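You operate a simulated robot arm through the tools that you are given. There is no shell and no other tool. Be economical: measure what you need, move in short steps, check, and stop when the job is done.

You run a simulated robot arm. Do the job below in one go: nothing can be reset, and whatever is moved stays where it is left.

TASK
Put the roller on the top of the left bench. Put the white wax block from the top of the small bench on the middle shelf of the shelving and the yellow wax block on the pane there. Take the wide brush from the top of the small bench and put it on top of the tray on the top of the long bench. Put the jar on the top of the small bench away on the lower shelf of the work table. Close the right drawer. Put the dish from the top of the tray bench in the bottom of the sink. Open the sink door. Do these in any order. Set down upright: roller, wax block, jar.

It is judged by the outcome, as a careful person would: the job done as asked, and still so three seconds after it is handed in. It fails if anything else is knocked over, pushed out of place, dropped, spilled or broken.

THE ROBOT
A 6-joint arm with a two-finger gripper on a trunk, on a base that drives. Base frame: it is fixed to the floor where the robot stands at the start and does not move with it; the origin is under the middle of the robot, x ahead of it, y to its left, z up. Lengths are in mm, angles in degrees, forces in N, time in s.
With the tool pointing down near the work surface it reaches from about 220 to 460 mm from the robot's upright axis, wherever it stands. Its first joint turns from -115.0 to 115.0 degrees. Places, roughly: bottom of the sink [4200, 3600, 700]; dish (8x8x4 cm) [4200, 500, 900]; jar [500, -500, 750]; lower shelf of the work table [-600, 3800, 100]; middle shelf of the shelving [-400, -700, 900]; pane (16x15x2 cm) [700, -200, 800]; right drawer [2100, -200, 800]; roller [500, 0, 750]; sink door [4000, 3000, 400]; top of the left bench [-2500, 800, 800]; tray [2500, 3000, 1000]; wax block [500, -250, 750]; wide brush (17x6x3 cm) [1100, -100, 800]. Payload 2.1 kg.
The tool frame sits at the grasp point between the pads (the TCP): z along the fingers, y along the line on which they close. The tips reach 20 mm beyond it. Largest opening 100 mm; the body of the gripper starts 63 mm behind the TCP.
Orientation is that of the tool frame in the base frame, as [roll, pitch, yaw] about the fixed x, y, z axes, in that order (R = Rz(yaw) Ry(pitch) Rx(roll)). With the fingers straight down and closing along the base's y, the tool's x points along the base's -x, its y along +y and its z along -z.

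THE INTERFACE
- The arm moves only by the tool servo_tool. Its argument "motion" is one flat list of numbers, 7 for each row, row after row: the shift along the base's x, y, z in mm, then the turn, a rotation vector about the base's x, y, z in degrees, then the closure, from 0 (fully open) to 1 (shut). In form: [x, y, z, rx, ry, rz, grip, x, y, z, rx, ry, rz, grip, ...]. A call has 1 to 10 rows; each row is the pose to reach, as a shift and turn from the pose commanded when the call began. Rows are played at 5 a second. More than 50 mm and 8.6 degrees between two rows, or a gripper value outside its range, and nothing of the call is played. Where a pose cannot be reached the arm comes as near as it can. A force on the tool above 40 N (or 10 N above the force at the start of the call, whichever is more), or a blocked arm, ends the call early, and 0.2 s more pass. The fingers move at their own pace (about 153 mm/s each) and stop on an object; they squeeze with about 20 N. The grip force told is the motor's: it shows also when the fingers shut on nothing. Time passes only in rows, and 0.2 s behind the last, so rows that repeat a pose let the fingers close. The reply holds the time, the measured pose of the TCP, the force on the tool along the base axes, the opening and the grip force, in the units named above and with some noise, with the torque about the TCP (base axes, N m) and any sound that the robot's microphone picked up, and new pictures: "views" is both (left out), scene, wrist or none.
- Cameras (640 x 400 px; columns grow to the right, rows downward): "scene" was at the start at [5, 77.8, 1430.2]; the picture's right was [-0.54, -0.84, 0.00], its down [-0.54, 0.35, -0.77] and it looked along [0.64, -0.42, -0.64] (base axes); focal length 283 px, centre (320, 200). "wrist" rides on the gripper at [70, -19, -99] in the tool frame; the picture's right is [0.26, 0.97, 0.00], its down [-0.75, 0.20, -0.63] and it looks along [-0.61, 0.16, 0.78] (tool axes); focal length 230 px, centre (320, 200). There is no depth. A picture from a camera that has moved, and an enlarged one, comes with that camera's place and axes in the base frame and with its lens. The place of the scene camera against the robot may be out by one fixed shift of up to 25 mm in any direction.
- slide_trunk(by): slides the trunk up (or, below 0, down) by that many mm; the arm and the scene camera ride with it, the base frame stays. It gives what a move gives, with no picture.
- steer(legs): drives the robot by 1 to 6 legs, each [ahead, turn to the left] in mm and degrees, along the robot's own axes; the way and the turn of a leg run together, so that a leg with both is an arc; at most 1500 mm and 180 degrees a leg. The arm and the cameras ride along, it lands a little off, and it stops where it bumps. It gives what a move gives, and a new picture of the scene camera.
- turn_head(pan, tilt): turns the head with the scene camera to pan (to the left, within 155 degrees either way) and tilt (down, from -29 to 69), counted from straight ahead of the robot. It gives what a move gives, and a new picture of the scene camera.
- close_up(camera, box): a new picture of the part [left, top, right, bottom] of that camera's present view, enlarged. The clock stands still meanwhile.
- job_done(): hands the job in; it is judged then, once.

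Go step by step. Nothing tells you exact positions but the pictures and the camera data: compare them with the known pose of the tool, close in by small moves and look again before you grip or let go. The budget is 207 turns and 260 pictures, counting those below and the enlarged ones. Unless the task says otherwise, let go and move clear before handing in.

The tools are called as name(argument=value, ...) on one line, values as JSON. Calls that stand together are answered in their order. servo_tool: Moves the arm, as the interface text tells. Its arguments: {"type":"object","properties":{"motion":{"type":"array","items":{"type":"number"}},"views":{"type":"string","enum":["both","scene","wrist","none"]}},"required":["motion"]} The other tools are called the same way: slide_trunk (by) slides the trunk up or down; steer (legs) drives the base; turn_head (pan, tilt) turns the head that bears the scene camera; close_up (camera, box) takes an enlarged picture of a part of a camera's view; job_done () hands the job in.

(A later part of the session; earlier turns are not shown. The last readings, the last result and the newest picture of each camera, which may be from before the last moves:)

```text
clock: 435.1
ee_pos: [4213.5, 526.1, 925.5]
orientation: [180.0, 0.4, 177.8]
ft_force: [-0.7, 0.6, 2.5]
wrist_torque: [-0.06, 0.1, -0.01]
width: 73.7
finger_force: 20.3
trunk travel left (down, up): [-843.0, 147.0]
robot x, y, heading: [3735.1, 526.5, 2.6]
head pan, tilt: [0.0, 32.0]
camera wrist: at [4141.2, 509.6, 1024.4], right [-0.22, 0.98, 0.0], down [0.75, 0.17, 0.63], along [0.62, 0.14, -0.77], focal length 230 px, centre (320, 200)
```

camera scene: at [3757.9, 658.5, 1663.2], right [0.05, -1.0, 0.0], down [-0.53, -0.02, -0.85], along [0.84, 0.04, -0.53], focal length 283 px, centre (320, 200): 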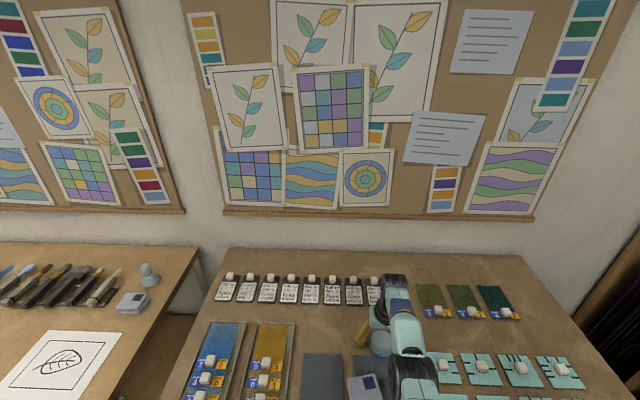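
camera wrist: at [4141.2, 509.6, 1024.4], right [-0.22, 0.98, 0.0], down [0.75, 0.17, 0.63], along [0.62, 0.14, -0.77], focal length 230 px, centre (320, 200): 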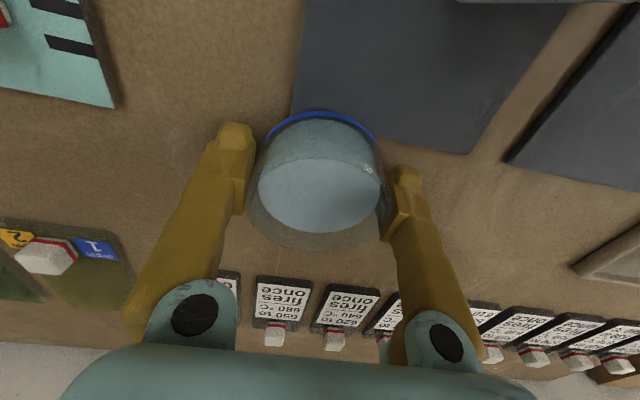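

Gripped at 74 mm. I lift with the trunk and check that it comes along level.

slide_trunk(by=40)

slide_trunk(by=100)

servo_tool(motion=[0, 0, 0, 0, 0, 0, 1], views="wrist")

```text
clock: 436.0
ee_pos: [4212.3, 525.7, 964.5]
orientation: [-180.0, 0.3, 177.8]
ft_force: [1.0, -0.5, -1.1]
wrist_torque: [0.03, -0.03, -0.01]
width: 73.9
finger_force: 19.4
trunk travel left (down, up): [-883.0, 107.0]
robot x, y, heading: [3736.6, 533.0, 2.4]
head pan, tilt: [0.0, 32.0]
```

```text
clock: 437.3
ee_pos: [4213.5, 526.1, 1065.3]
orientation: [180.0, 0.3, 177.9]
ft_force: [-0.9, 0.0, -2.0]
wrist_torque: [-0.01, 0.01, -0.02]
width: 74.1
finger_force: 20.2
trunk travel left (down, up): [-983.0, 7.0]
robot x, y, heading: [3735.7, 533.7, 2.7]
head pan, tilt: [0.0, 32.0]
```

```text
clock: 437.7
ee_pos: [4212.5, 526.2, 1066.5]
orientation: [-180.0, 0.3, 177.8]
ft_force: [1.0, -1.1, -1.9]
wrist_torque: [0.01, 0.03, -0.01]
width: 74.0
finger_force: 19.9
trunk travel left (down, up): [-983.0, 7.0]
robot x, y, heading: [3732.7, 532.5, 2.5]
head pan, tilt: [0.0, 32.0]
camera wrist: at [4141.8, 509.5, 1164.0], right [-0.22, 0.98, 0.0], down [0.75, 0.17, 0.63], along [0.62, 0.14, -0.77], focal length 230 px, centre (320, 200)
```

wrist: 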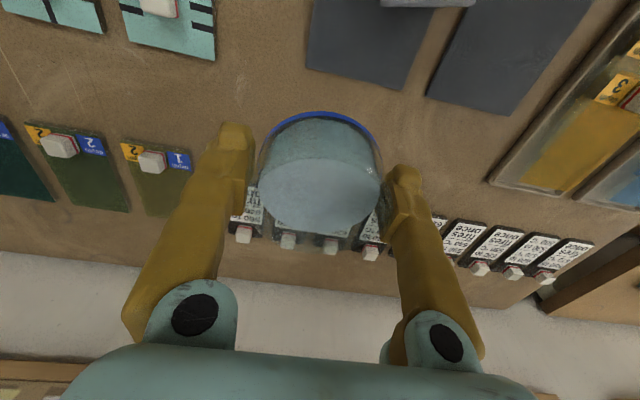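

Dish held level. I back out and drive up the aisle to the sink.

steer(legs=[[-500, 0], [0, 87.5], [1500, 0], [1480, 0], [0, -90]])

turn_head(pan=0, tilt=35)

```text
clock: 462.2
ee_pos: [3677.5, 3485.9, 1065.9]
orientation: [180.0, 0.4, 176.8]
ft_force: [0.5, 0.3, -1.8]
wrist_torque: [-0.01, 0.02, 0.0]
width: 73.6
finger_force: 20.2
trunk travel left (down, up): [-983.0, 7.0]
robot x, y, heading: [3199.8, 3499.6, 1.7]
head pan, tilt: [0.0, 32.0]
camera scene: at [3219.8, 3627.5, 1803.4], right [0.03, -1.0, 0.0], down [-0.53, -0.02, -0.85], along [0.85, 0.02, -0.53], focal length 283 px, centre (320, 200)
```

scene: 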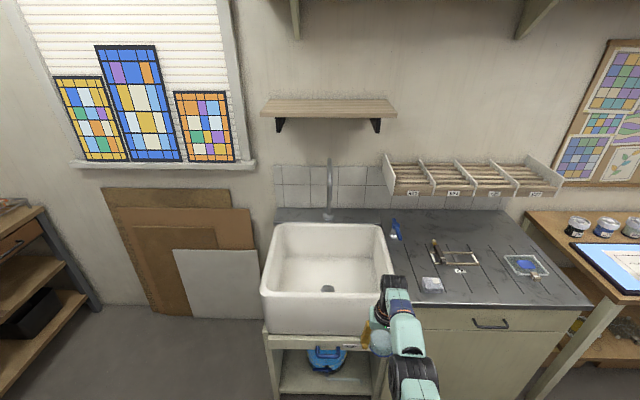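

```text
clock: 462.8
ee_pos: [3678.3, 3487.0, 1065.5]
orientation: [-179.9, 0.3, 176.8]
ft_force: [-0.6, -0.1, -1.9]
wrist_torque: [-0.01, -0.01, -0.04]
width: 73.0
finger_force: 20.2
trunk travel left (down, up): [-983.0, 7.0]
robot x, y, heading: [3200.1, 3504.7, 1.8]
head pan, tilt: [0.0, 35.0]
camera scene: at [3218.5, 3627.4, 1798.8], right [0.03, -1.0, 0.0], down [-0.57, -0.02, -0.82], along [0.82, 0.02, -0.57], focal length 283 px, centre (320, 200)
```

scene: 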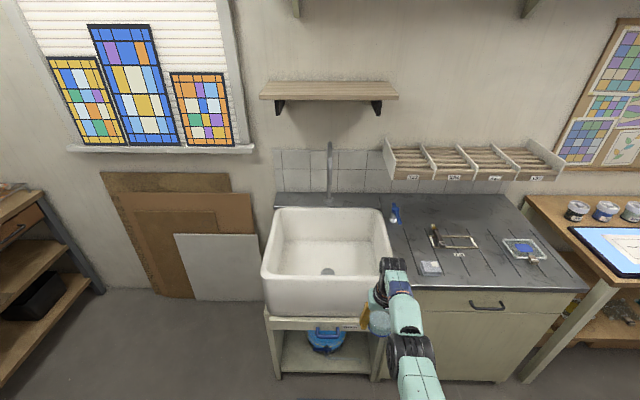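

The basin spans about x 3960–4390, y 3370–3840, bottom ≈700, drain at its middle. I bring the dish over the bottom, off the drain.

steer(legs=[[0, 6.5], [445, 0], [0, -8]])

servo_tool(motion=[0, 0, 0, 0, 0, 0, 1], views="wrist")

```text
clock: 466.7
ee_pos: [4114.8, 3537.1, 1065.0]
orientation: [-180.0, 0.4, 175.3]
ft_force: [-0.6, 0.0, -1.8]
wrist_torque: [0.01, -0.03, 0.0]
width: 73.0
finger_force: 20.2
trunk travel left (down, up): [-983.0, 7.0]
robot x, y, heading: [3640.0, 3563.9, 0.1]
head pan, tilt: [0.0, 35.0]
camera scene: at [3658.2, 3690.4, 1798.7], right [0.0, -1.0, 0.0], down [-0.57, 0.0, -0.82], along [0.82, 0.0, -0.57], focal length 283 px, centre (320, 200)
```

scene: 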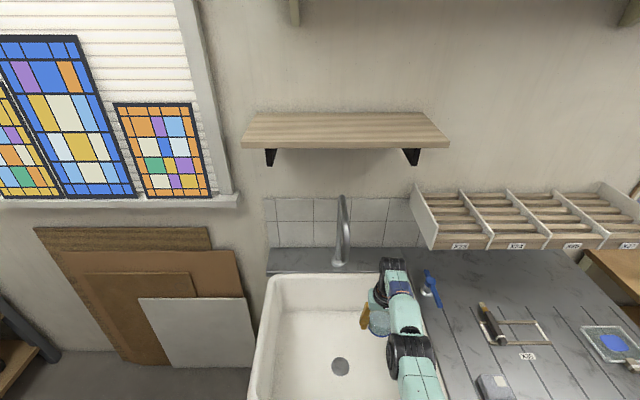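

```text
clock: 467.1
ee_pos: [4115.9, 3536.8, 1065.0]
orientation: [180.0, 0.3, 175.4]
ft_force: [-0.5, -1.1, -0.7]
wrist_torque: [-0.03, -0.02, -0.03]
width: 73.1
finger_force: 20.0
trunk travel left (down, up): [-983.0, 7.0]
robot x, y, heading: [3634.0, 3568.9, 0.1]
head pan, tilt: [0.0, 35.0]
camera wrist: at [4043.5, 3523.4, 1163.8], right [-0.18, 0.98, 0.0], down [0.76, 0.14, 0.63], along [0.62, 0.11, -0.77], focal length 230 px, centre (320, 200)
```

wrist: 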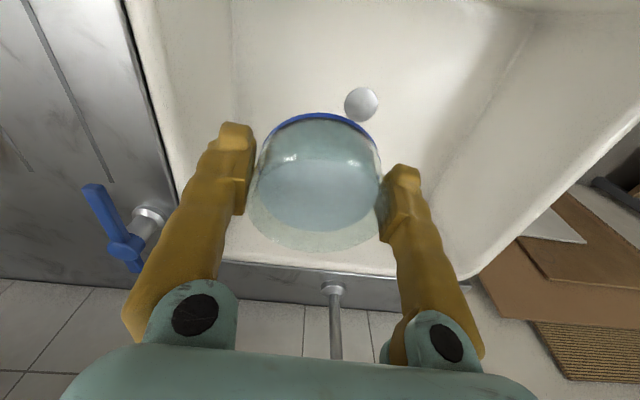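

steer(legs=[[55, 0]])

slide_trunk(by=-200)

turn_head(pan=10, tilt=55)

servo_tool(motion=[0, 0, 0, 0, 0, 0, 1], views="wrist")

```text
clock: 468.0
ee_pos: [4167.5, 3535.9, 1049.8]
orientation: [-179.9, -3.8, 175.4]
ft_force: [0.9, 0.3, -2.1]
wrist_torque: [0.02, 0.09, 0.01]
width: 72.8
finger_force: 20.0
trunk travel left (down, up): [-983.0, 7.0]
robot x, y, heading: [3689.2, 3564.0, -0.4]
head pan, tilt: [0.0, 35.0]
camera scene: at [3737.8, 3689.1, 1799.2], right [0.0, -1.0, 0.0], down [-0.59, 0.0, -0.81], along [0.81, 0.0, -0.59], focal length 283 px, centre (320, 200)
```

scene: 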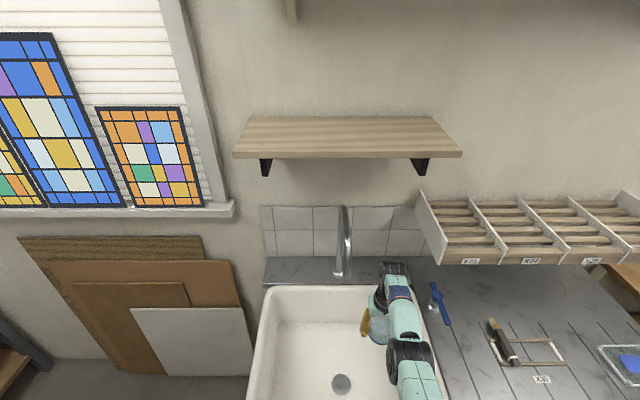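

```text
clock: 470.2
ee_pos: [4153.0, 3537.6, 852.5]
orientation: [-179.9, -3.5, 175.2]
ft_force: [0.4, 0.6, -2.5]
wrist_torque: [0.01, 0.02, -0.04]
width: 66.9
finger_force: 19.9
trunk travel left (down, up): [-783.0, 207.0]
robot x, y, heading: [3692.7, 3566.4, 0.1]
head pan, tilt: [0.0, 35.0]
```

```text
clock: 471.0
ee_pos: [4152.8, 3536.3, 853.7]
orientation: [-180.0, -3.4, 175.3]
ft_force: [0.6, -0.7, -2.4]
wrist_torque: [0.01, -0.01, 0.01]
width: 66.9
finger_force: 20.7
trunk travel left (down, up): [-783.0, 207.0]
robot x, y, heading: [3692.2, 3565.7, -0.1]
head pan, tilt: [10.0, 55.0]
camera scene: at [3697.9, 3701.3, 1570.6], right [0.18, -0.98, 0.0], down [-0.81, -0.14, -0.57], along [0.57, 0.1, -0.82], focal length 283 px, centre (320, 200)
```

scene: 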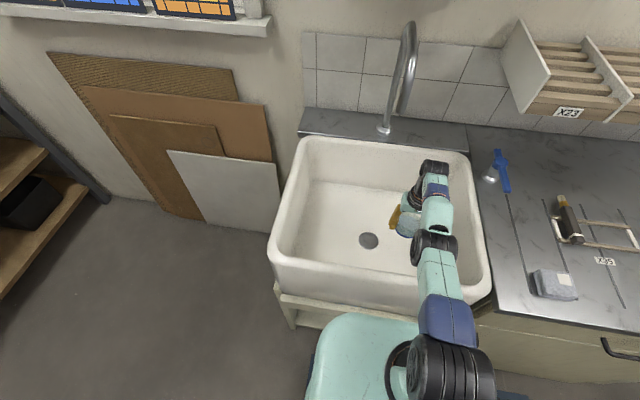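

```text
clock: 471.4
ee_pos: [4152.1, 3537.5, 851.9]
orientation: [-180.0, -3.6, 175.1]
ft_force: [0.0, 0.2, -2.4]
wrist_torque: [-0.02, 0.02, 0.0]
width: 66.7
finger_force: 20.0
trunk travel left (down, up): [-783.0, 207.0]
robot x, y, heading: [3696.1, 3562.7, 0.1]
head pan, tilt: [10.0, 55.0]
camera wrist: at [4087.3, 3523.4, 956.5], right [-0.18, 0.98, 0.02], down [0.8, 0.14, 0.58], along [0.57, 0.12, -0.81], focal length 230 px, centre (320, 200)
```

wrist: 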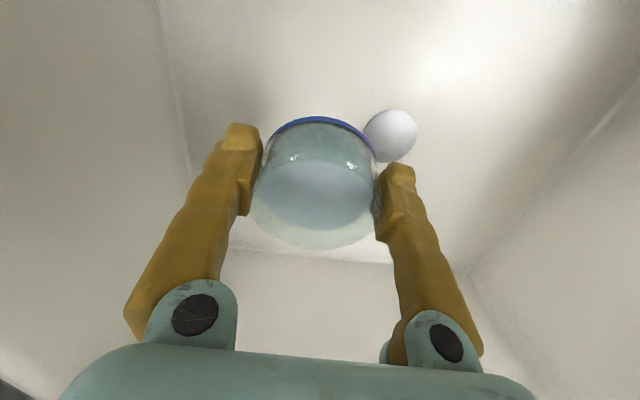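

The tool got pitched about 3.5° (something nudged), and the dish shifted a little in the grip. I level the tool and check.

servo_tool(motion=[0, 0, 0, 0, -1.8, 0, 1, 0, 0, 0, 0, -3.6, 0, 1], views="wrist")

close_up(camera="scene", box=[330, 130, 500, 280])

```text
clock: 472.0
ee_pos: [4167.4, 3535.6, 852.3]
orientation: [179.8, 0.5, 175.3]
ft_force: [-0.3, 0.4, -2.7]
wrist_torque: [-0.01, 0.03, 0.02]
width: 66.7
finger_force: 19.8
out of reach, approached as far as the arm can: row 1, 2
trunk travel left (down, up): [-783.0, 207.0]
robot x, y, heading: [3691.9, 3566.9, 0.1]
head pan, tilt: [10.0, 55.0]
camera wrist: at [4096.3, 3522.4, 950.8], right [-0.18, 0.98, 0.0], down [0.76, 0.14, 0.64], along [0.62, 0.12, -0.77], focal length 230 px, centre (320, 200)
```

wrist: 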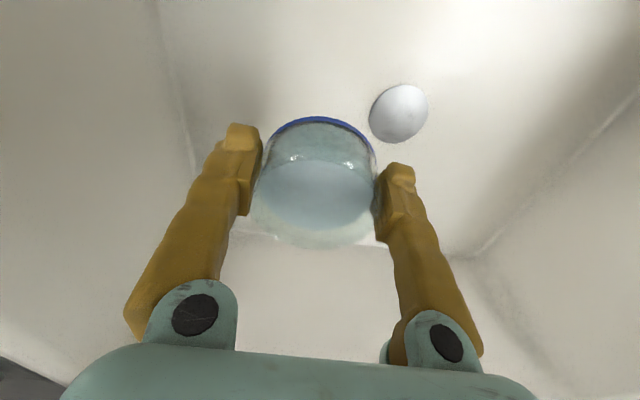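

```text
2.67 times, centred on (415, 205) of scene
camera zoom: at [3698.0, 3701.4, 1570.6], right [0.18, -0.98, 0.0], down [-0.81, -0.14, -0.57], along [0.56, 0.1, -0.82], focal length 756 px, centre (67, 187)
```

zoom: 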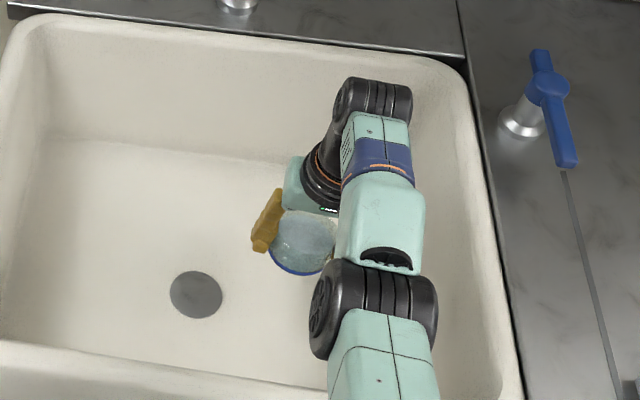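

Level again. I lower the trunk in steps, watching for contact of the arm with the rim.

slide_trunk(by=-60)

slide_trunk(by=-30)

servo_tool(motion=[0, 0, 0, 0, 0, 0, 1])

```text
clock: 473.0
ee_pos: [4168.3, 3536.2, 791.2]
orientation: [179.7, 0.4, 175.3]
ft_force: [-0.1, -0.4, -1.1]
wrist_torque: [-0.01, 0.01, 0.02]
width: 66.6
finger_force: 20.5
trunk travel left (down, up): [-723.0, 267.0]
robot x, y, heading: [3692.7, 3565.0, -0.1]
head pan, tilt: [10.0, 55.0]
```

```text
clock: 473.8
ee_pos: [4168.5, 3536.6, 762.4]
orientation: [179.7, 0.3, 175.3]
ft_force: [-0.8, -0.4, -2.1]
wrist_torque: [0.04, 0.02, -0.01]
width: 66.8
finger_force: 19.8
trunk travel left (down, up): [-693.0, 297.0]
robot x, y, heading: [3695.3, 3564.0, 0.0]
head pan, tilt: [10.0, 55.0]
```

```text
clock: 474.2
ee_pos: [4168.4, 3535.6, 761.3]
orientation: [179.8, 0.2, 175.3]
ft_force: [0.7, 0.1, -1.6]
wrist_torque: [0.0, 0.05, 0.01]
width: 66.4
finger_force: 19.4
trunk travel left (down, up): [-693.0, 297.0]
robot x, y, heading: [3690.0, 3563.9, -0.1]
head pan, tilt: [10.0, 55.0]
camera scene: at [3698.0, 3701.4, 1480.6], right [0.18, -0.98, 0.0], down [-0.81, -0.14, -0.57], along [0.56, 0.1, -0.82], focal length 283 px, centre (320, 200)
camera wrist: at [4096.1, 3522.5, 860.7], right [-0.18, 0.98, 0.0], down [0.76, 0.14, 0.63], along [0.62, 0.12, -0.77], focal length 230 px, centre (320, 200)
```

scene: 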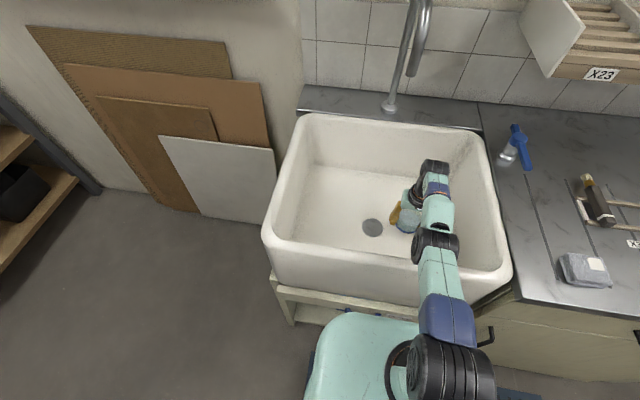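
wrist: 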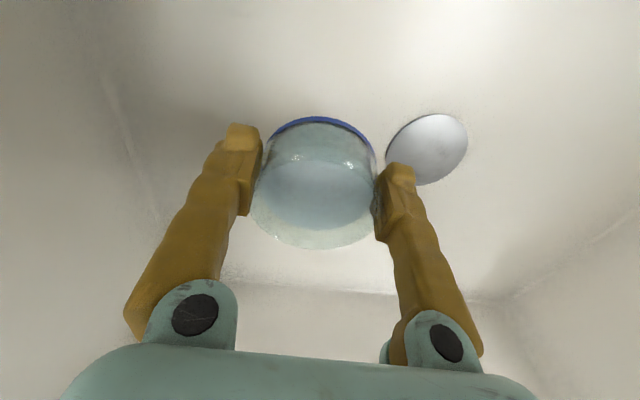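

slide_trunk(by=-15)

slide_trunk(by=-8)

slide_trunk(by=-5)

```text
clock: 474.8
ee_pos: [4167.8, 3535.8, 747.5]
orientation: [179.7, 0.3, 175.3]
ft_force: [0.7, 0.7, -1.4]
wrist_torque: [0.03, -0.03, -0.01]
width: 66.7
finger_force: 20.1
trunk travel left (down, up): [-678.0, 312.0]
robot x, y, heading: [3691.6, 3565.5, 0.2]
head pan, tilt: [10.0, 55.0]
```

```text
clock: 475.4
ee_pos: [4168.2, 3537.6, 738.6]
orientation: [179.7, 0.3, 175.3]
ft_force: [0.1, -0.2, -2.2]
wrist_torque: [-0.01, 0.01, -0.01]
width: 66.4
finger_force: 19.9
trunk travel left (down, up): [-670.0, 320.0]
robot x, y, heading: [3693.5, 3563.5, -0.0]
head pan, tilt: [10.0, 55.0]
```

```text
clock: 475.9
ee_pos: [4168.3, 3537.6, 733.8]
orientation: [179.7, 0.3, 175.3]
ft_force: [0.2, -0.5, -1.9]
wrist_torque: [0.02, -0.01, 0.0]
width: 66.4
finger_force: 20.5
trunk travel left (down, up): [-665.0, 325.0]
robot x, y, heading: [3692.1, 3562.8, 0.2]
head pan, tilt: [10.0, 55.0]
```

slide_trunk(by=-5)

slide_trunk(by=-5)

servo_tool(motion=[0, 0, 0, 0, 0, 0, 1], views="wrist")

```text
clock: 476.5
ee_pos: [4168.8, 3536.5, 730.2]
orientation: [179.7, 0.2, 175.3]
ft_force: [0.0, -0.2, -1.9]
wrist_torque: [-0.01, -0.01, 0.05]
width: 66.2
finger_force: 19.8
trunk travel left (down, up): [-660.0, 330.0]
robot x, y, heading: [3692.7, 3567.7, 0.3]
head pan, tilt: [10.0, 55.0]
```

```text
clock: 477.0
ee_pos: [4168.0, 3537.3, 724.3]
orientation: [179.6, 0.3, 175.3]
ft_force: [-0.2, -0.4, -1.8]
wrist_torque: [-0.02, 0.03, 0.0]
width: 66.6
finger_force: 20.8
trunk travel left (down, up): [-655.0, 335.0]
robot x, y, heading: [3695.9, 3565.1, 0.1]
head pan, tilt: [10.0, 55.0]
```

```text
clock: 477.4
ee_pos: [4167.9, 3535.7, 724.2]
orientation: [179.7, 0.3, 175.3]
ft_force: [0.7, -0.6, -1.6]
wrist_torque: [-0.03, 0.01, -0.01]
width: 66.7
finger_force: 19.9
trunk travel left (down, up): [-655.0, 335.0]
robot x, y, heading: [3694.8, 3566.0, 0.1]
head pan, tilt: [10.0, 55.0]
camera wrist: at [4096.1, 3522.5, 822.7], right [-0.18, 0.98, 0.0], down [0.76, 0.14, 0.63], along [0.62, 0.12, -0.77], focal length 230 px, centre (320, 200)
```

wrist: 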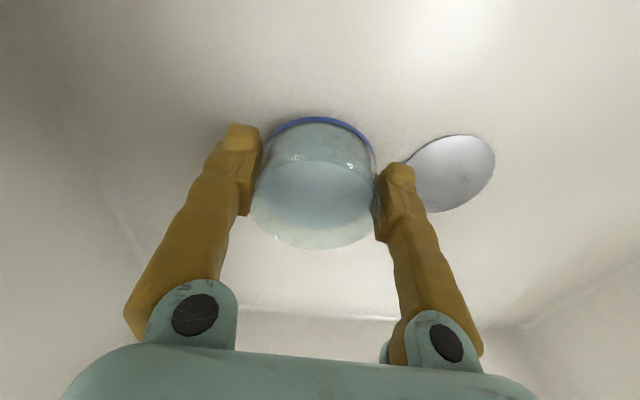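

slide_trunk(by=-4)

slide_trunk(by=-4)

slide_trunk(by=-3)

```text
clock: 477.9
ee_pos: [4167.9, 3536.2, 721.2]
orientation: [179.7, 0.3, 175.3]
ft_force: [0.2, -0.2, -2.6]
wrist_torque: [-0.04, -0.01, 0.02]
width: 66.1
finger_force: 19.6
trunk travel left (down, up): [-651.0, 339.0]
robot x, y, heading: [3693.7, 3566.3, 0.1]
head pan, tilt: [10.0, 55.0]
```

```text
clock: 478.5
ee_pos: [4167.2, 3537.0, 715.1]
orientation: [179.7, 0.3, 175.3]
ft_force: [0.4, -0.2, -2.2]
wrist_torque: [-0.01, 0.02, 0.02]
width: 66.1
finger_force: 19.9
trunk travel left (down, up): [-647.0, 343.0]
robot x, y, heading: [3695.2, 3561.8, -0.0]
head pan, tilt: [10.0, 55.0]
```

```text
clock: 479.0
ee_pos: [4166.9, 3536.4, 713.2]
orientation: [179.7, 0.3, 175.4]
ft_force: [-0.9, 0.2, -0.7]
wrist_torque: [-0.03, -0.04, 0.01]
width: 66.3
finger_force: 19.9
trunk travel left (down, up): [-644.0, 346.0]
robot x, y, heading: [3688.2, 3561.7, 0.2]
head pan, tilt: [10.0, 55.0]
```

slide_trunk(by=-3)

slide_trunk(by=-3)

servo_tool(motion=[0, 0, 0, 0, 0, 0, 1], views="wrist")

```text
clock: 479.5
ee_pos: [4166.8, 3535.4, 712.0]
orientation: [179.7, 0.7, 175.3]
ft_force: [-0.5, -0.8, 14.3]
wrist_torque: [-0.12, -0.54, -0.05]
width: 66.0
finger_force: 19.8
trunk travel left (down, up): [-641.0, 349.0]
robot x, y, heading: [3693.4, 3565.3, 0.1]
head pan, tilt: [10.0, 55.0]
```

```text
clock: 480.0
ee_pos: [4164.6, 3534.9, 709.4]
orientation: [179.7, 0.5, 175.3]
ft_force: [-4.5, -1.9, 15.8]
wrist_torque: [-0.09, -0.5, -0.06]
width: 65.5
finger_force: 20.6
trunk travel left (down, up): [-638.0, 352.0]
robot x, y, heading: [3695.2, 3564.9, -0.0]
head pan, tilt: [10.0, 55.0]
```

```text
clock: 480.4
ee_pos: [4164.1, 3537.1, 709.3]
orientation: [179.7, 0.6, 175.3]
ft_force: [-5.4, -1.9, 15.1]
wrist_torque: [-0.12, -0.48, -0.07]
width: 65.7
finger_force: 19.8
trunk travel left (down, up): [-638.0, 352.0]
robot x, y, heading: [3692.2, 3565.6, 0.1]
head pan, tilt: [10.0, 55.0]
camera wrist: at [4093.3, 3522.1, 807.3], right [-0.18, 0.98, 0.0], down [0.76, 0.14, 0.64], along [0.63, 0.12, -0.77], focal length 230 px, centre (320, 200)
```

wrist: 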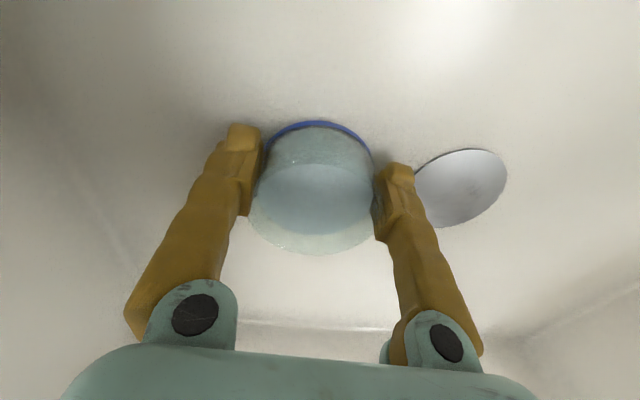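

The dish rests on the basin's bottom. I release and lift out.

slide_trunk(by=3)

servo_tool(motion=[0, 0, 0, 0, 0, 0, 0.3, 0, 0, 0, 0, 0, 0, 0.15, 0, 0, 0, 0, 0, 0, 0, 0, 0, 0, 0, 0, 0, 0], views="wrist")

slide_trunk(by=345)

turn_head(pan=10, tilt=50)

```text
clock: 480.9
ee_pos: [4167.0, 3536.4, 708.3]
orientation: [179.7, 0.3, 175.4]
ft_force: [0.0, 0.2, -1.0]
wrist_torque: [-0.02, -0.01, 0.0]
width: 65.5
finger_force: 20.3
trunk travel left (down, up): [-641.0, 349.0]
robot x, y, heading: [3694.1, 3563.7, 0.2]
head pan, tilt: [10.0, 55.0]
```

```text
clock: 481.9
ee_pos: [4168.1, 3536.5, 709.9]
orientation: [179.8, 0.3, 175.2]
ft_force: [-0.4, 0.5, -0.2]
wrist_torque: [0.0, 0.02, 0.02]
width: 99.8
finger_force: 0.0
trunk travel left (down, up): [-641.0, 349.0]
robot x, y, heading: [3690.0, 3562.9, 0.4]
head pan, tilt: [10.0, 55.0]
camera wrist: at [4095.9, 3522.4, 808.8], right [-0.18, 0.98, 0.0], down [0.76, 0.14, 0.63], along [0.62, 0.12, -0.77], focal length 230 px, centre (320, 200)
```

wrist: 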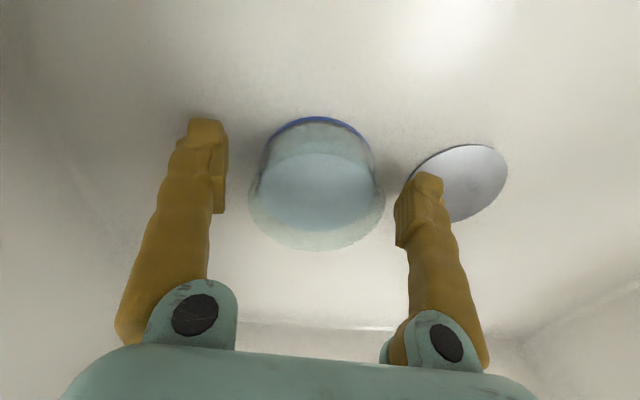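

```text
clock: 485.3
ee_pos: [4168.1, 3536.4, 1054.8]
orientation: [179.6, 0.3, 175.2]
ft_force: [-0.1, 0.2, -0.1]
wrist_torque: [0.01, -0.02, -0.01]
width: 100.1
finger_force: 0.2
trunk travel left (down, up): [-986.0, 4.0]
robot x, y, heading: [3696.1, 3565.3, -0.1]
head pan, tilt: [10.0, 55.0]
```

```text
clock: 486.0
ee_pos: [4167.6, 3538.3, 1054.4]
orientation: [179.7, 0.2, 175.3]
ft_force: [-0.3, 0.1, 0.2]
wrist_torque: [-0.01, -0.02, 0.04]
width: 100.3
finger_force: 0.1
trunk travel left (down, up): [-986.0, 4.0]
robot x, y, heading: [3693.0, 3567.3, 0.2]
head pan, tilt: [10.0, 50.0]
camera scene: at [3702.4, 3702.3, 1780.0], right [0.18, -0.98, 0.0], down [-0.75, -0.13, -0.64], along [0.63, 0.11, -0.77], focal length 283 px, centre (320, 200)
```

scene: 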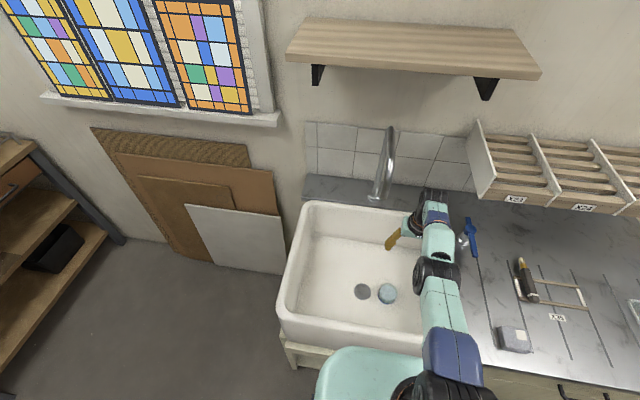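

Dish sits in the sink. Last: the sink door — I back off and look at the cabinet front.

steer(legs=[[-550, 0], [0, -90], [560, 0], [0, 90]])

slide_trunk(by=-300)

turn_head(pan=10, tilt=40)

```text
clock: 499.6
ee_pos: [3616.8, 2970.7, 1055.4]
orientation: [179.7, 0.3, 174.6]
ft_force: [0.4, -0.5, 0.2]
wrist_torque: [-0.02, 0.02, 0.03]
width: 100.0
finger_force: 0.0
trunk travel left (down, up): [-986.0, 4.0]
robot x, y, heading: [3140.6, 3008.3, -0.3]
head pan, tilt: [10.0, 50.0]
camera scene: at [3153.5, 3143.7, 1780.1], right [0.16, -0.99, 0.0], down [-0.76, -0.13, -0.64], along [0.63, 0.11, -0.77], focal length 283 px, centre (320, 200)
```

scene: 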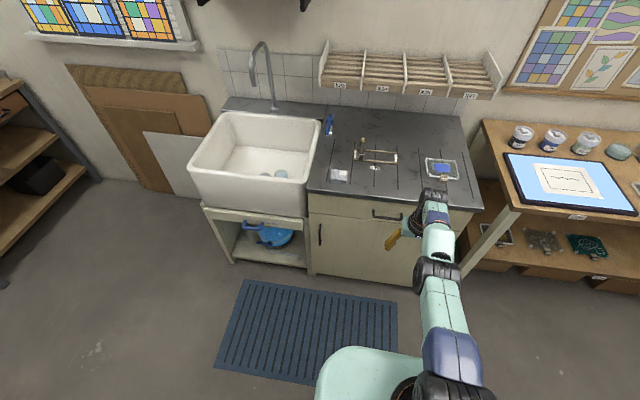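

```text
clock: 502.6
ee_pos: [3615.9, 2972.3, 755.2]
orientation: [179.7, 0.4, 174.6]
ft_force: [0.3, -0.5, -0.2]
wrist_torque: [0.03, -0.02, 0.01]
width: 100.0
finger_force: 0.1
trunk travel left (down, up): [-686.0, 304.0]
robot x, y, heading: [3139.5, 3004.0, -0.6]
head pan, tilt: [10.0, 50.0]
```

```text
clock: 503.3
ee_pos: [3615.7, 2973.8, 755.9]
orientation: [179.8, 0.3, 174.5]
ft_force: [-0.6, 0.2, -0.4]
wrist_torque: [0.0, -0.01, -0.01]
width: 99.9
finger_force: 0.1
trunk travel left (down, up): [-686.0, 304.0]
robot x, y, heading: [3146.6, 3006.7, -0.6]
head pan, tilt: [10.0, 40.0]
camera scene: at [3161.3, 3145.2, 1494.2], right [0.16, -0.99, 0.0], down [-0.63, -0.11, -0.77], along [0.76, 0.13, -0.64], focal length 283 px, centre (320, 200)
```

scene: 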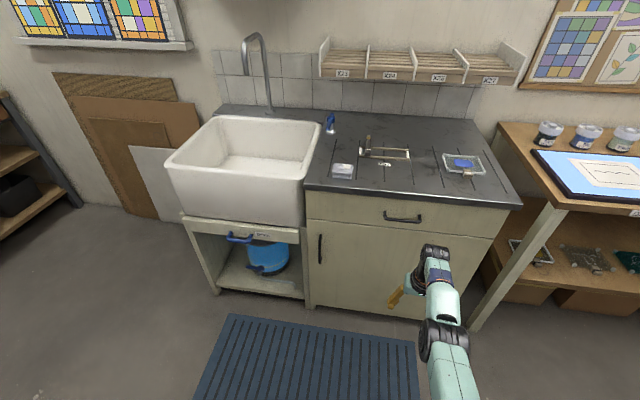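

The door has a vertical handle at its left edge near (3905, 3285, 580), hinged on the right. I drive level with the handle and tilt the tool to 50°.

steer(legs=[[0, 58], [372, 0], [0, -57.5]])

servo_tool(motion=[0, 0, 0, -0.6, -7.2, 0, 0, 0, 0, 0, -1.1, -14.3, 0, 0, 0, 0, 0, -1.7, -21.4, 0, 0, 0, 0, 0, -2.2, -28.5, 0, 0, 0, 0, 0, -2.8, -35.6, 0, 0, 0, 0, 0, -3.3, -42.8, 0, 0, 0, 0, 0, -3.9, -49.9, 0, 0], views="none")

slide_trunk(by=-150)

servo_tool(motion=[0, 0, 0, 0, 0, 0, 0])

```text
clock: 510.8
ee_pos: [3815.2, 3288.5, 755.3]
orientation: [179.7, 0.3, 175.1]
ft_force: [-0.5, 0.1, 0.7]
wrist_torque: [0.01, 0.01, 0.02]
width: 100.1
finger_force: 0.1
trunk travel left (down, up): [-686.0, 304.0]
robot x, y, heading: [3337.0, 3323.1, -0.3]
head pan, tilt: [10.0, 40.0]
camera scene: at [3359.5, 3459.4, 1494.3], right [0.17, -0.99, 0.0], down [-0.63, -0.11, -0.77], along [0.75, 0.13, -0.64], focal length 283 px, centre (320, 200)
```

scene: 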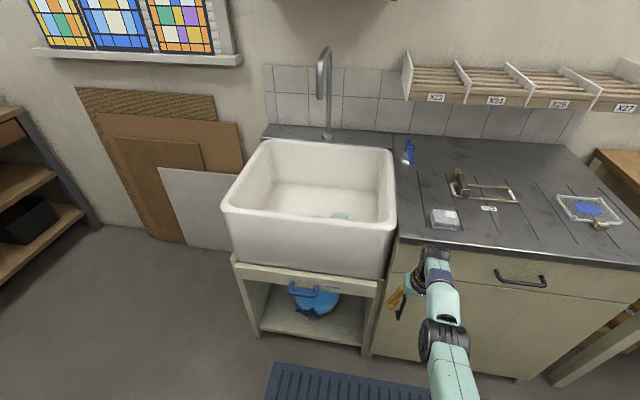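

```text
clock: 512.4
ee_pos: [3862.2, 3280.9, 608.5]
orientation: [179.8, 42.1, 174.8]
ft_force: [0.0, 0.6, -0.3]
wrist_torque: [0.0, -0.02, -0.01]
width: 100.1
finger_force: 0.0
out of reach, approached as far as the arm can: row 1, 2, 3, 4, 5, 6, 7
trunk travel left (down, up): [-686.0, 304.0]
robot x, y, heading: [3339.2, 3315.9, -0.3]
head pan, tilt: [10.0, 40.0]
```

```text
clock: 514.2
ee_pos: [3861.2, 3283.2, 457.3]
orientation: [179.8, 42.0, 174.9]
ft_force: [0.0, 0.2, 0.3]
wrist_torque: [0.0, 0.06, -0.02]
width: 99.6
finger_force: 0.2
trunk travel left (down, up): [-536.0, 454.0]
robot x, y, heading: [3342.7, 3321.5, -0.2]
head pan, tilt: [10.0, 40.0]
```

```text
clock: 514.6
ee_pos: [3862.0, 3282.3, 457.2]
orientation: [179.8, 42.0, 174.8]
ft_force: [-0.6, 0.3, 0.4]
wrist_torque: [-0.02, 0.0, 0.03]
width: 100.0
finger_force: 0.1
trunk travel left (down, up): [-536.0, 454.0]
robot x, y, heading: [3342.1, 3321.2, -0.1]
head pan, tilt: [10.0, 40.0]
camera scene: at [3359.5, 3459.4, 1344.3], right [0.17, -0.99, 0.0], down [-0.63, -0.11, -0.77], along [0.75, 0.13, -0.64], focal length 283 px, centre (320, 200)
camera wrist: at [3741.9, 3273.2, 484.1], right [-0.11, 0.98, -0.17], down [0.15, 0.18, 0.97], along [0.98, 0.08, -0.17], focal length 230 px, centre (320, 200)
```

scene: 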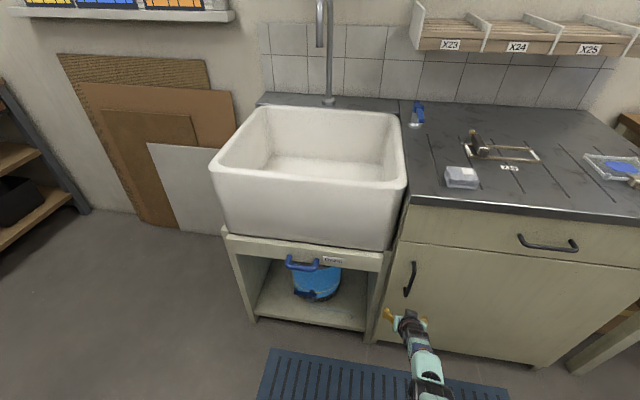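
wrist: 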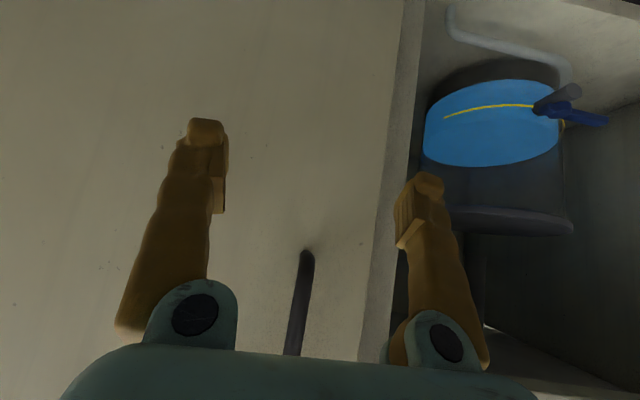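

The handle is just above (z≈500–650). I raise to its middle and look.

slide_trunk(by=118)

servo_tool(motion=[0, 3, 0, 0, 0, 0, 0], views="wrist")

```text
clock: 516.0
ee_pos: [3861.5, 3282.8, 574.7]
orientation: [179.8, 42.0, 174.7]
ft_force: [-0.9, -0.2, -0.3]
wrist_torque: [0.0, -0.03, 0.02]
width: 100.0
finger_force: 0.0
trunk travel left (down, up): [-654.0, 336.0]
robot x, y, heading: [3340.3, 3321.3, 0.0]
head pan, tilt: [10.0, 40.0]
```

```text
clock: 516.5
ee_pos: [3860.9, 3284.4, 574.8]
orientation: [179.8, 42.0, 174.7]
ft_force: [-0.5, -0.9, -0.2]
wrist_torque: [-0.02, 0.01, 0.04]
width: 100.2
finger_force: 0.0
trunk travel left (down, up): [-654.0, 336.0]
robot x, y, heading: [3342.8, 3319.2, -0.2]
head pan, tilt: [10.0, 40.0]
camera wrist: at [3741.8, 3276.1, 601.6], right [-0.11, 0.98, -0.17], down [0.15, 0.18, 0.97], along [0.98, 0.08, -0.17], focal length 230 px, centre (320, 200)
```

wrist: 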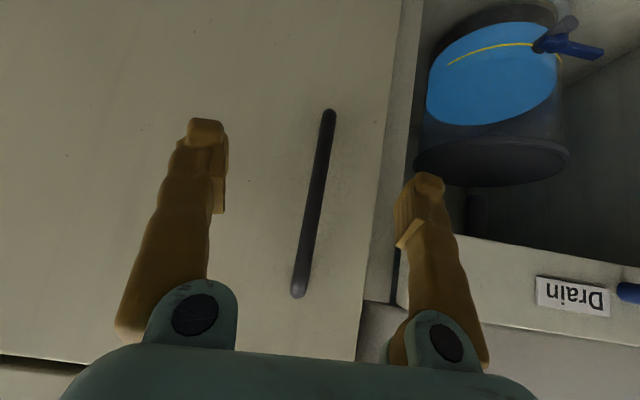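

Handle bar at x≈3919, y≈3286, z 497–641. I roll ahead 50 mm and grip it.

steer(legs=[[50, 0]])

servo_tool(motion=[0, 0, 0, 0, 0, 0, 0.4, 0, 0, 0, 0, 0, 0, 0.8, 0, 0, 0, 0, 0, 0, 1, 0, 0, 0, 0, 0, 0, 1], views="wrist")

```text
clock: 517.4
ee_pos: [3909.8, 3284.1, 575.4]
orientation: [179.7, 42.1, 174.8]
ft_force: [-0.6, -1.4, -0.4]
wrist_torque: [0.02, 0.0, 0.0]
width: 99.8
finger_force: 0.1
trunk travel left (down, up): [-654.0, 336.0]
robot x, y, heading: [3392.1, 3324.2, -0.3]
head pan, tilt: [10.0, 40.0]
camera scene: at [3406.7, 3459.2, 1462.4], right [0.17, -0.99, 0.0], down [-0.63, -0.11, -0.77], along [0.76, 0.13, -0.64], focal length 283 px, centre (320, 200)
```

scene: 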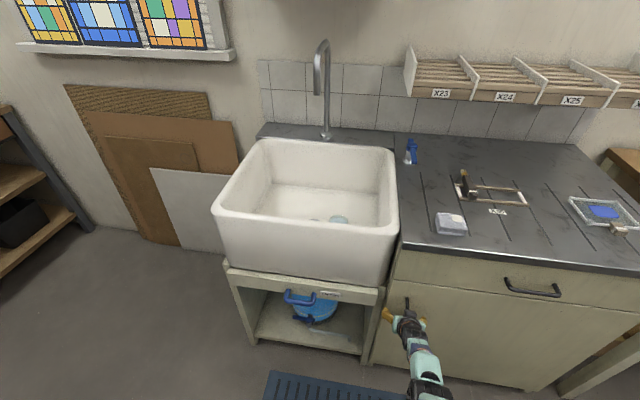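

```text
clock: 518.4
ee_pos: [3910.9, 3284.9, 574.4]
orientation: [179.7, 41.9, 175.0]
ft_force: [-0.2, 5.7, 0.7]
wrist_torque: [0.06, 0.07, 0.02]
width: 10.4
finger_force: 37.9
trunk travel left (down, up): [-654.0, 336.0]
robot x, y, heading: [3391.1, 3317.0, -0.2]
head pan, tilt: [10.0, 40.0]
camera wrist: at [3791.5, 3276.8, 601.8], right [-0.11, 0.98, -0.17], down [0.15, 0.19, 0.97], along [0.98, 0.08, -0.17], focal length 230 px, centre (320, 200)
```

wrist: 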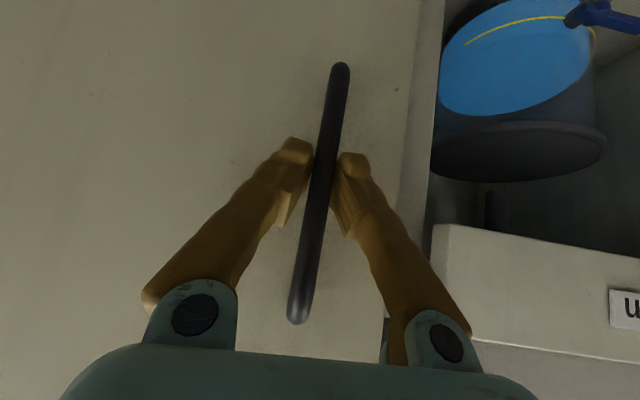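

Handle gripped. The door is wide (hinge near y≈2650), so I pull by reversing in short arcs that follow the handle's path.

steer(legs=[[-80, -0.6]])

servo_tool(motion=[0, 0, 0, 0, 0, 0, 1], views="wrist")

```text
clock: 519.4
ee_pos: [3832.8, 3275.0, 573.8]
orientation: [179.3, 42.0, 173.7]
ft_force: [8.0, -37.9, -2.4]
wrist_torque: [-0.58, -0.59, 0.09]
width: 10.0
finger_force: 37.9
trunk travel left (down, up): [-654.0, 336.0]
robot x, y, heading: [3309.7, 3320.4, -1.1]
head pan, tilt: [10.0, 40.0]
camera scene: at [3333.4, 3450.6, 1463.2], right [0.15, -0.99, -0.01], down [-0.64, -0.09, -0.77], along [0.76, 0.12, -0.64], focal length 283 px, centre (320, 200)
```

scene: 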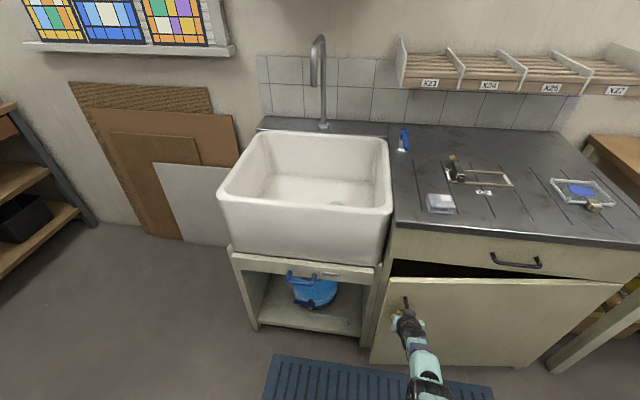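

```text
clock: 519.8
ee_pos: [3832.4, 3275.4, 575.0]
orientation: [179.5, 42.1, 174.0]
ft_force: [4.4, -24.9, -5.3]
wrist_torque: [-0.52, -0.02, -0.05]
width: 9.9
finger_force: 37.4
trunk travel left (down, up): [-654.0, 336.0]
robot x, y, heading: [3311.2, 3321.1, -1.5]
head pan, tilt: [10.0, 40.0]
camera wrist: at [3713.1, 3268.2, 601.5], right [-0.09, 0.98, -0.17], down [0.15, 0.18, 0.97], along [0.98, 0.06, -0.17], focal length 230 px, centre (320, 200)
```

wrist: 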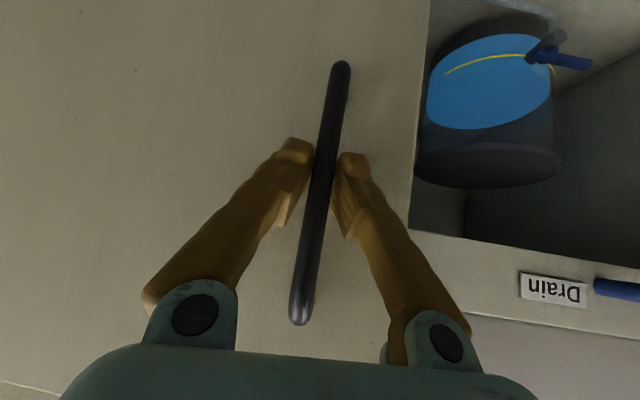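

servo_tool(motion=[0, -4, 0, 0, 0, 0, 1, 0, -8, 0, 0, 0, 0, 1], views="none")

```text
clock: 520.4
ee_pos: [3830.3, 3274.8, 574.4]
orientation: [-180.0, 42.0, 174.5]
ft_force: [-3.7, 17.6, -3.6]
wrist_torque: [0.27, -0.41, 0.05]
width: 9.8
finger_force: 37.2
trunk travel left (down, up): [-654.0, 336.0]
robot x, y, heading: [3312.8, 3320.2, -0.7]
head pan, tilt: [10.0, 40.0]
```

steer(legs=[[-60, -1.1]])

servo_tool(motion=[0, 0, 0, 0, 0, 0, 1], views="none")

```text
clock: 521.4
ee_pos: [3772.4, 3259.5, 574.6]
orientation: [179.6, 42.2, 172.8]
ft_force: [6.1, -20.2, -13.0]
wrist_torque: [-0.39, -0.45, 0.05]
width: 9.5
finger_force: 36.8
trunk travel left (down, up): [-654.0, 336.0]
robot x, y, heading: [3252.1, 3323.4, -2.6]
head pan, tilt: [10.0, 40.0]
camera scene: at [3278.4, 3455.2, 1462.7], right [0.13, -0.99, 0.0], down [-0.64, -0.08, -0.77], along [0.76, 0.1, -0.64], focal length 283 px, centre (320, 200)
```

scene: 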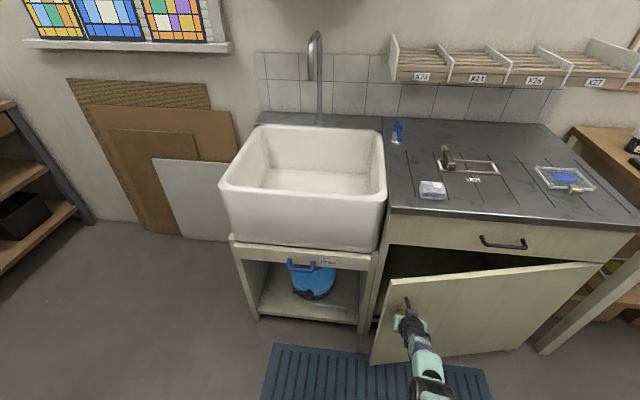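

```text
clock: 521.8
ee_pos: [3772.1, 3260.0, 574.8]
orientation: [179.6, 42.2, 172.9]
ft_force: [4.0, -16.5, -7.6]
wrist_torque: [-0.4, 0.08, -0.03]
width: 9.2
finger_force: 37.2
trunk travel left (down, up): [-654.0, 336.0]
robot x, y, heading: [3252.3, 3323.5, -2.4]
head pan, tilt: [10.0, 40.0]
```

steer(legs=[[-60, -3.0]])

servo_tool(motion=[0, 0, 0, 0, 0, 0, 1], views="none")

```text
clock: 522.8
ee_pos: [3709.5, 3234.8, 576.9]
orientation: [179.6, 42.3, 169.8]
ft_force: [10.9, -25.7, -9.0]
wrist_torque: [-0.43, -0.36, 0.07]
width: 8.1
finger_force: 36.1
trunk travel left (down, up): [-654.0, 336.0]
robot x, y, heading: [3188.0, 3325.7, -5.9]
head pan, tilt: [10.0, 40.0]
camera scene: at [3227.8, 3456.0, 1462.8], right [0.08, -1.0, 0.0], down [-0.64, -0.05, -0.76], along [0.76, 0.06, -0.64], focal length 283 px, centre (320, 200)
```

scene: 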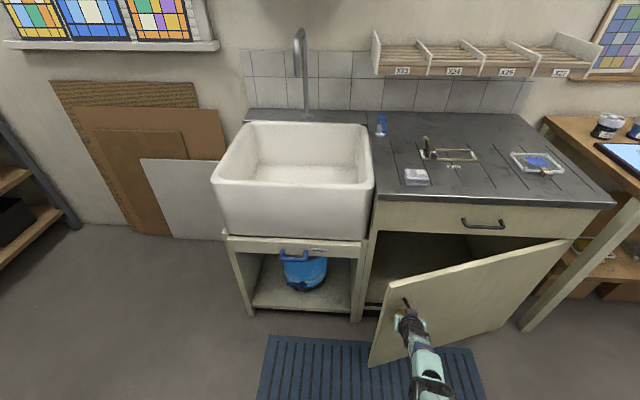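

```text
clock: 523.2
ee_pos: [3709.0, 3235.6, 576.2]
orientation: [179.6, 42.3, 170.0]
ft_force: [7.0, -19.2, -10.1]
wrist_torque: [-0.32, 0.05, 0.03]
width: 7.7
finger_force: 35.1
trunk travel left (down, up): [-654.0, 336.0]
robot x, y, heading: [3191.3, 3323.5, -5.9]
head pan, tilt: [10.0, 40.0]
```

The door is about 30° open. I let go, back off, and will push it further from the inside, coming from the sink side.

servo_tool(motion=[0, 0, 0, 0, 0, 0, 0.5, 0, 0, 0, 0, 0, 0, 0, 0, 0, 0, 0, 0, 0, 0], views="none")

steer(legs=[[-200, 0]])

```text
clock: 524.0
ee_pos: [3707.0, 3239.2, 576.9]
orientation: [179.8, 42.5, 170.1]
ft_force: [0.2, -0.1, -0.6]
wrist_torque: [0.0, 0.02, -0.02]
width: 100.0
finger_force: 0.1
trunk travel left (down, up): [-654.0, 336.0]
robot x, y, heading: [3188.7, 3329.1, -5.6]
head pan, tilt: [10.0, 40.0]
```

```text
clock: 525.6
ee_pos: [3509.6, 3257.7, 575.8]
orientation: [179.9, 42.5, 170.1]
ft_force: [-0.1, 0.2, 1.2]
wrist_torque: [-0.01, 0.01, 0.01]
width: 100.1
finger_force: 0.0
trunk travel left (down, up): [-654.0, 336.0]
robot x, y, heading: [2992.9, 3348.8, -5.5]
head pan, tilt: [10.0, 40.0]
camera scene: at [3025.2, 3482.1, 1462.3], right [0.08, -1.0, 0.0], down [-0.64, -0.05, -0.77], along [0.76, 0.06, -0.64], focal length 283 px, centre (320, 200)
```

scene: 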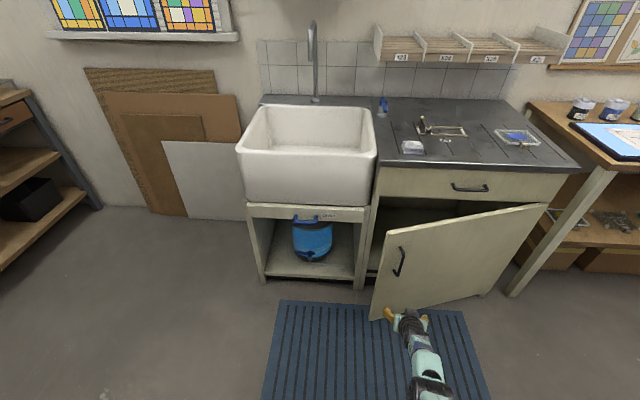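

Door stands about 19° open (hinge near y≈2660). I drive round to the sink side to push it from inside.

steer(legs=[[0, 95.5], [1100, 0], [0, 90], [-697, 0], [0, 90]])

turn_head(pan=0, tilt=40)

```text
clock: 546.3
ee_pos: [3671.9, 3901.5, 576.3]
orientation: [179.8, 42.4, 85.7]
ft_force: [-0.7, 0.4, -1.0]
wrist_torque: [-0.02, 0.0, -0.01]
width: 100.3
finger_force: 0.0
trunk travel left (down, up): [-654.0, 336.0]
robot x, y, heading: [3708.5, 4421.1, -90.4]
head pan, tilt: [10.0, 40.0]
camera scene: at [3857.9, 4385.1, 1462.2], right [-0.98, -0.17, 0.0], down [-0.11, 0.63, -0.77], along [0.13, -0.75, -0.64], focal length 283 px, centre (320, 200)
```

scene: 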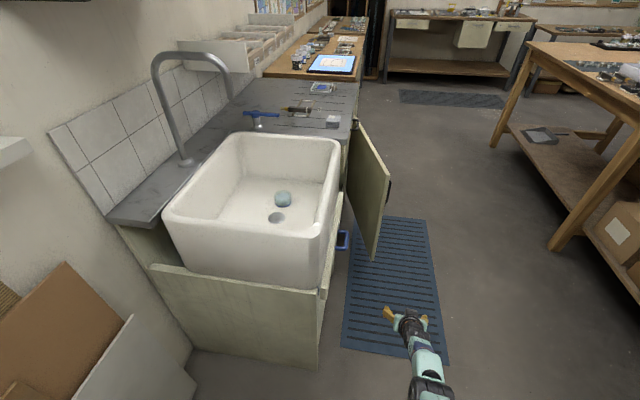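

```text
clock: 547.0
ee_pos: [3672.1, 3902.0, 576.2]
orientation: [180.0, 42.5, 85.8]
ft_force: [-0.2, -0.2, 0.0]
wrist_torque: [0.03, -0.02, -0.03]
width: 99.8
finger_force: 0.1
trunk travel left (down, up): [-654.0, 336.0]
robot x, y, heading: [3710.3, 4421.3, -90.0]
head pan, tilt: [0.0, 40.0]
camera scene: at [3843.2, 4383.8, 1462.2], right [-1.0, 0.0, 0.0], down [0.0, 0.64, -0.77], along [0.0, -0.77, -0.64], focal length 283 px, centre (320, 200)
```

scene: 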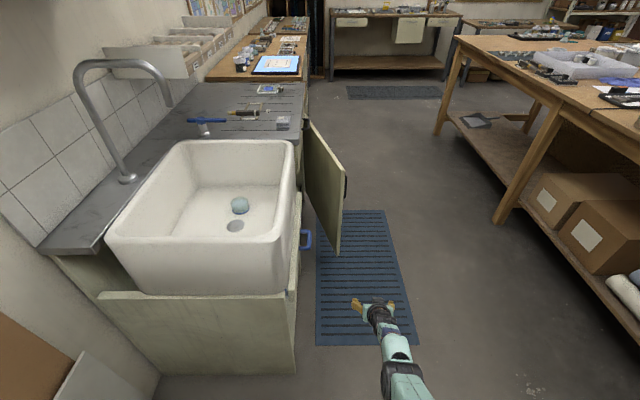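

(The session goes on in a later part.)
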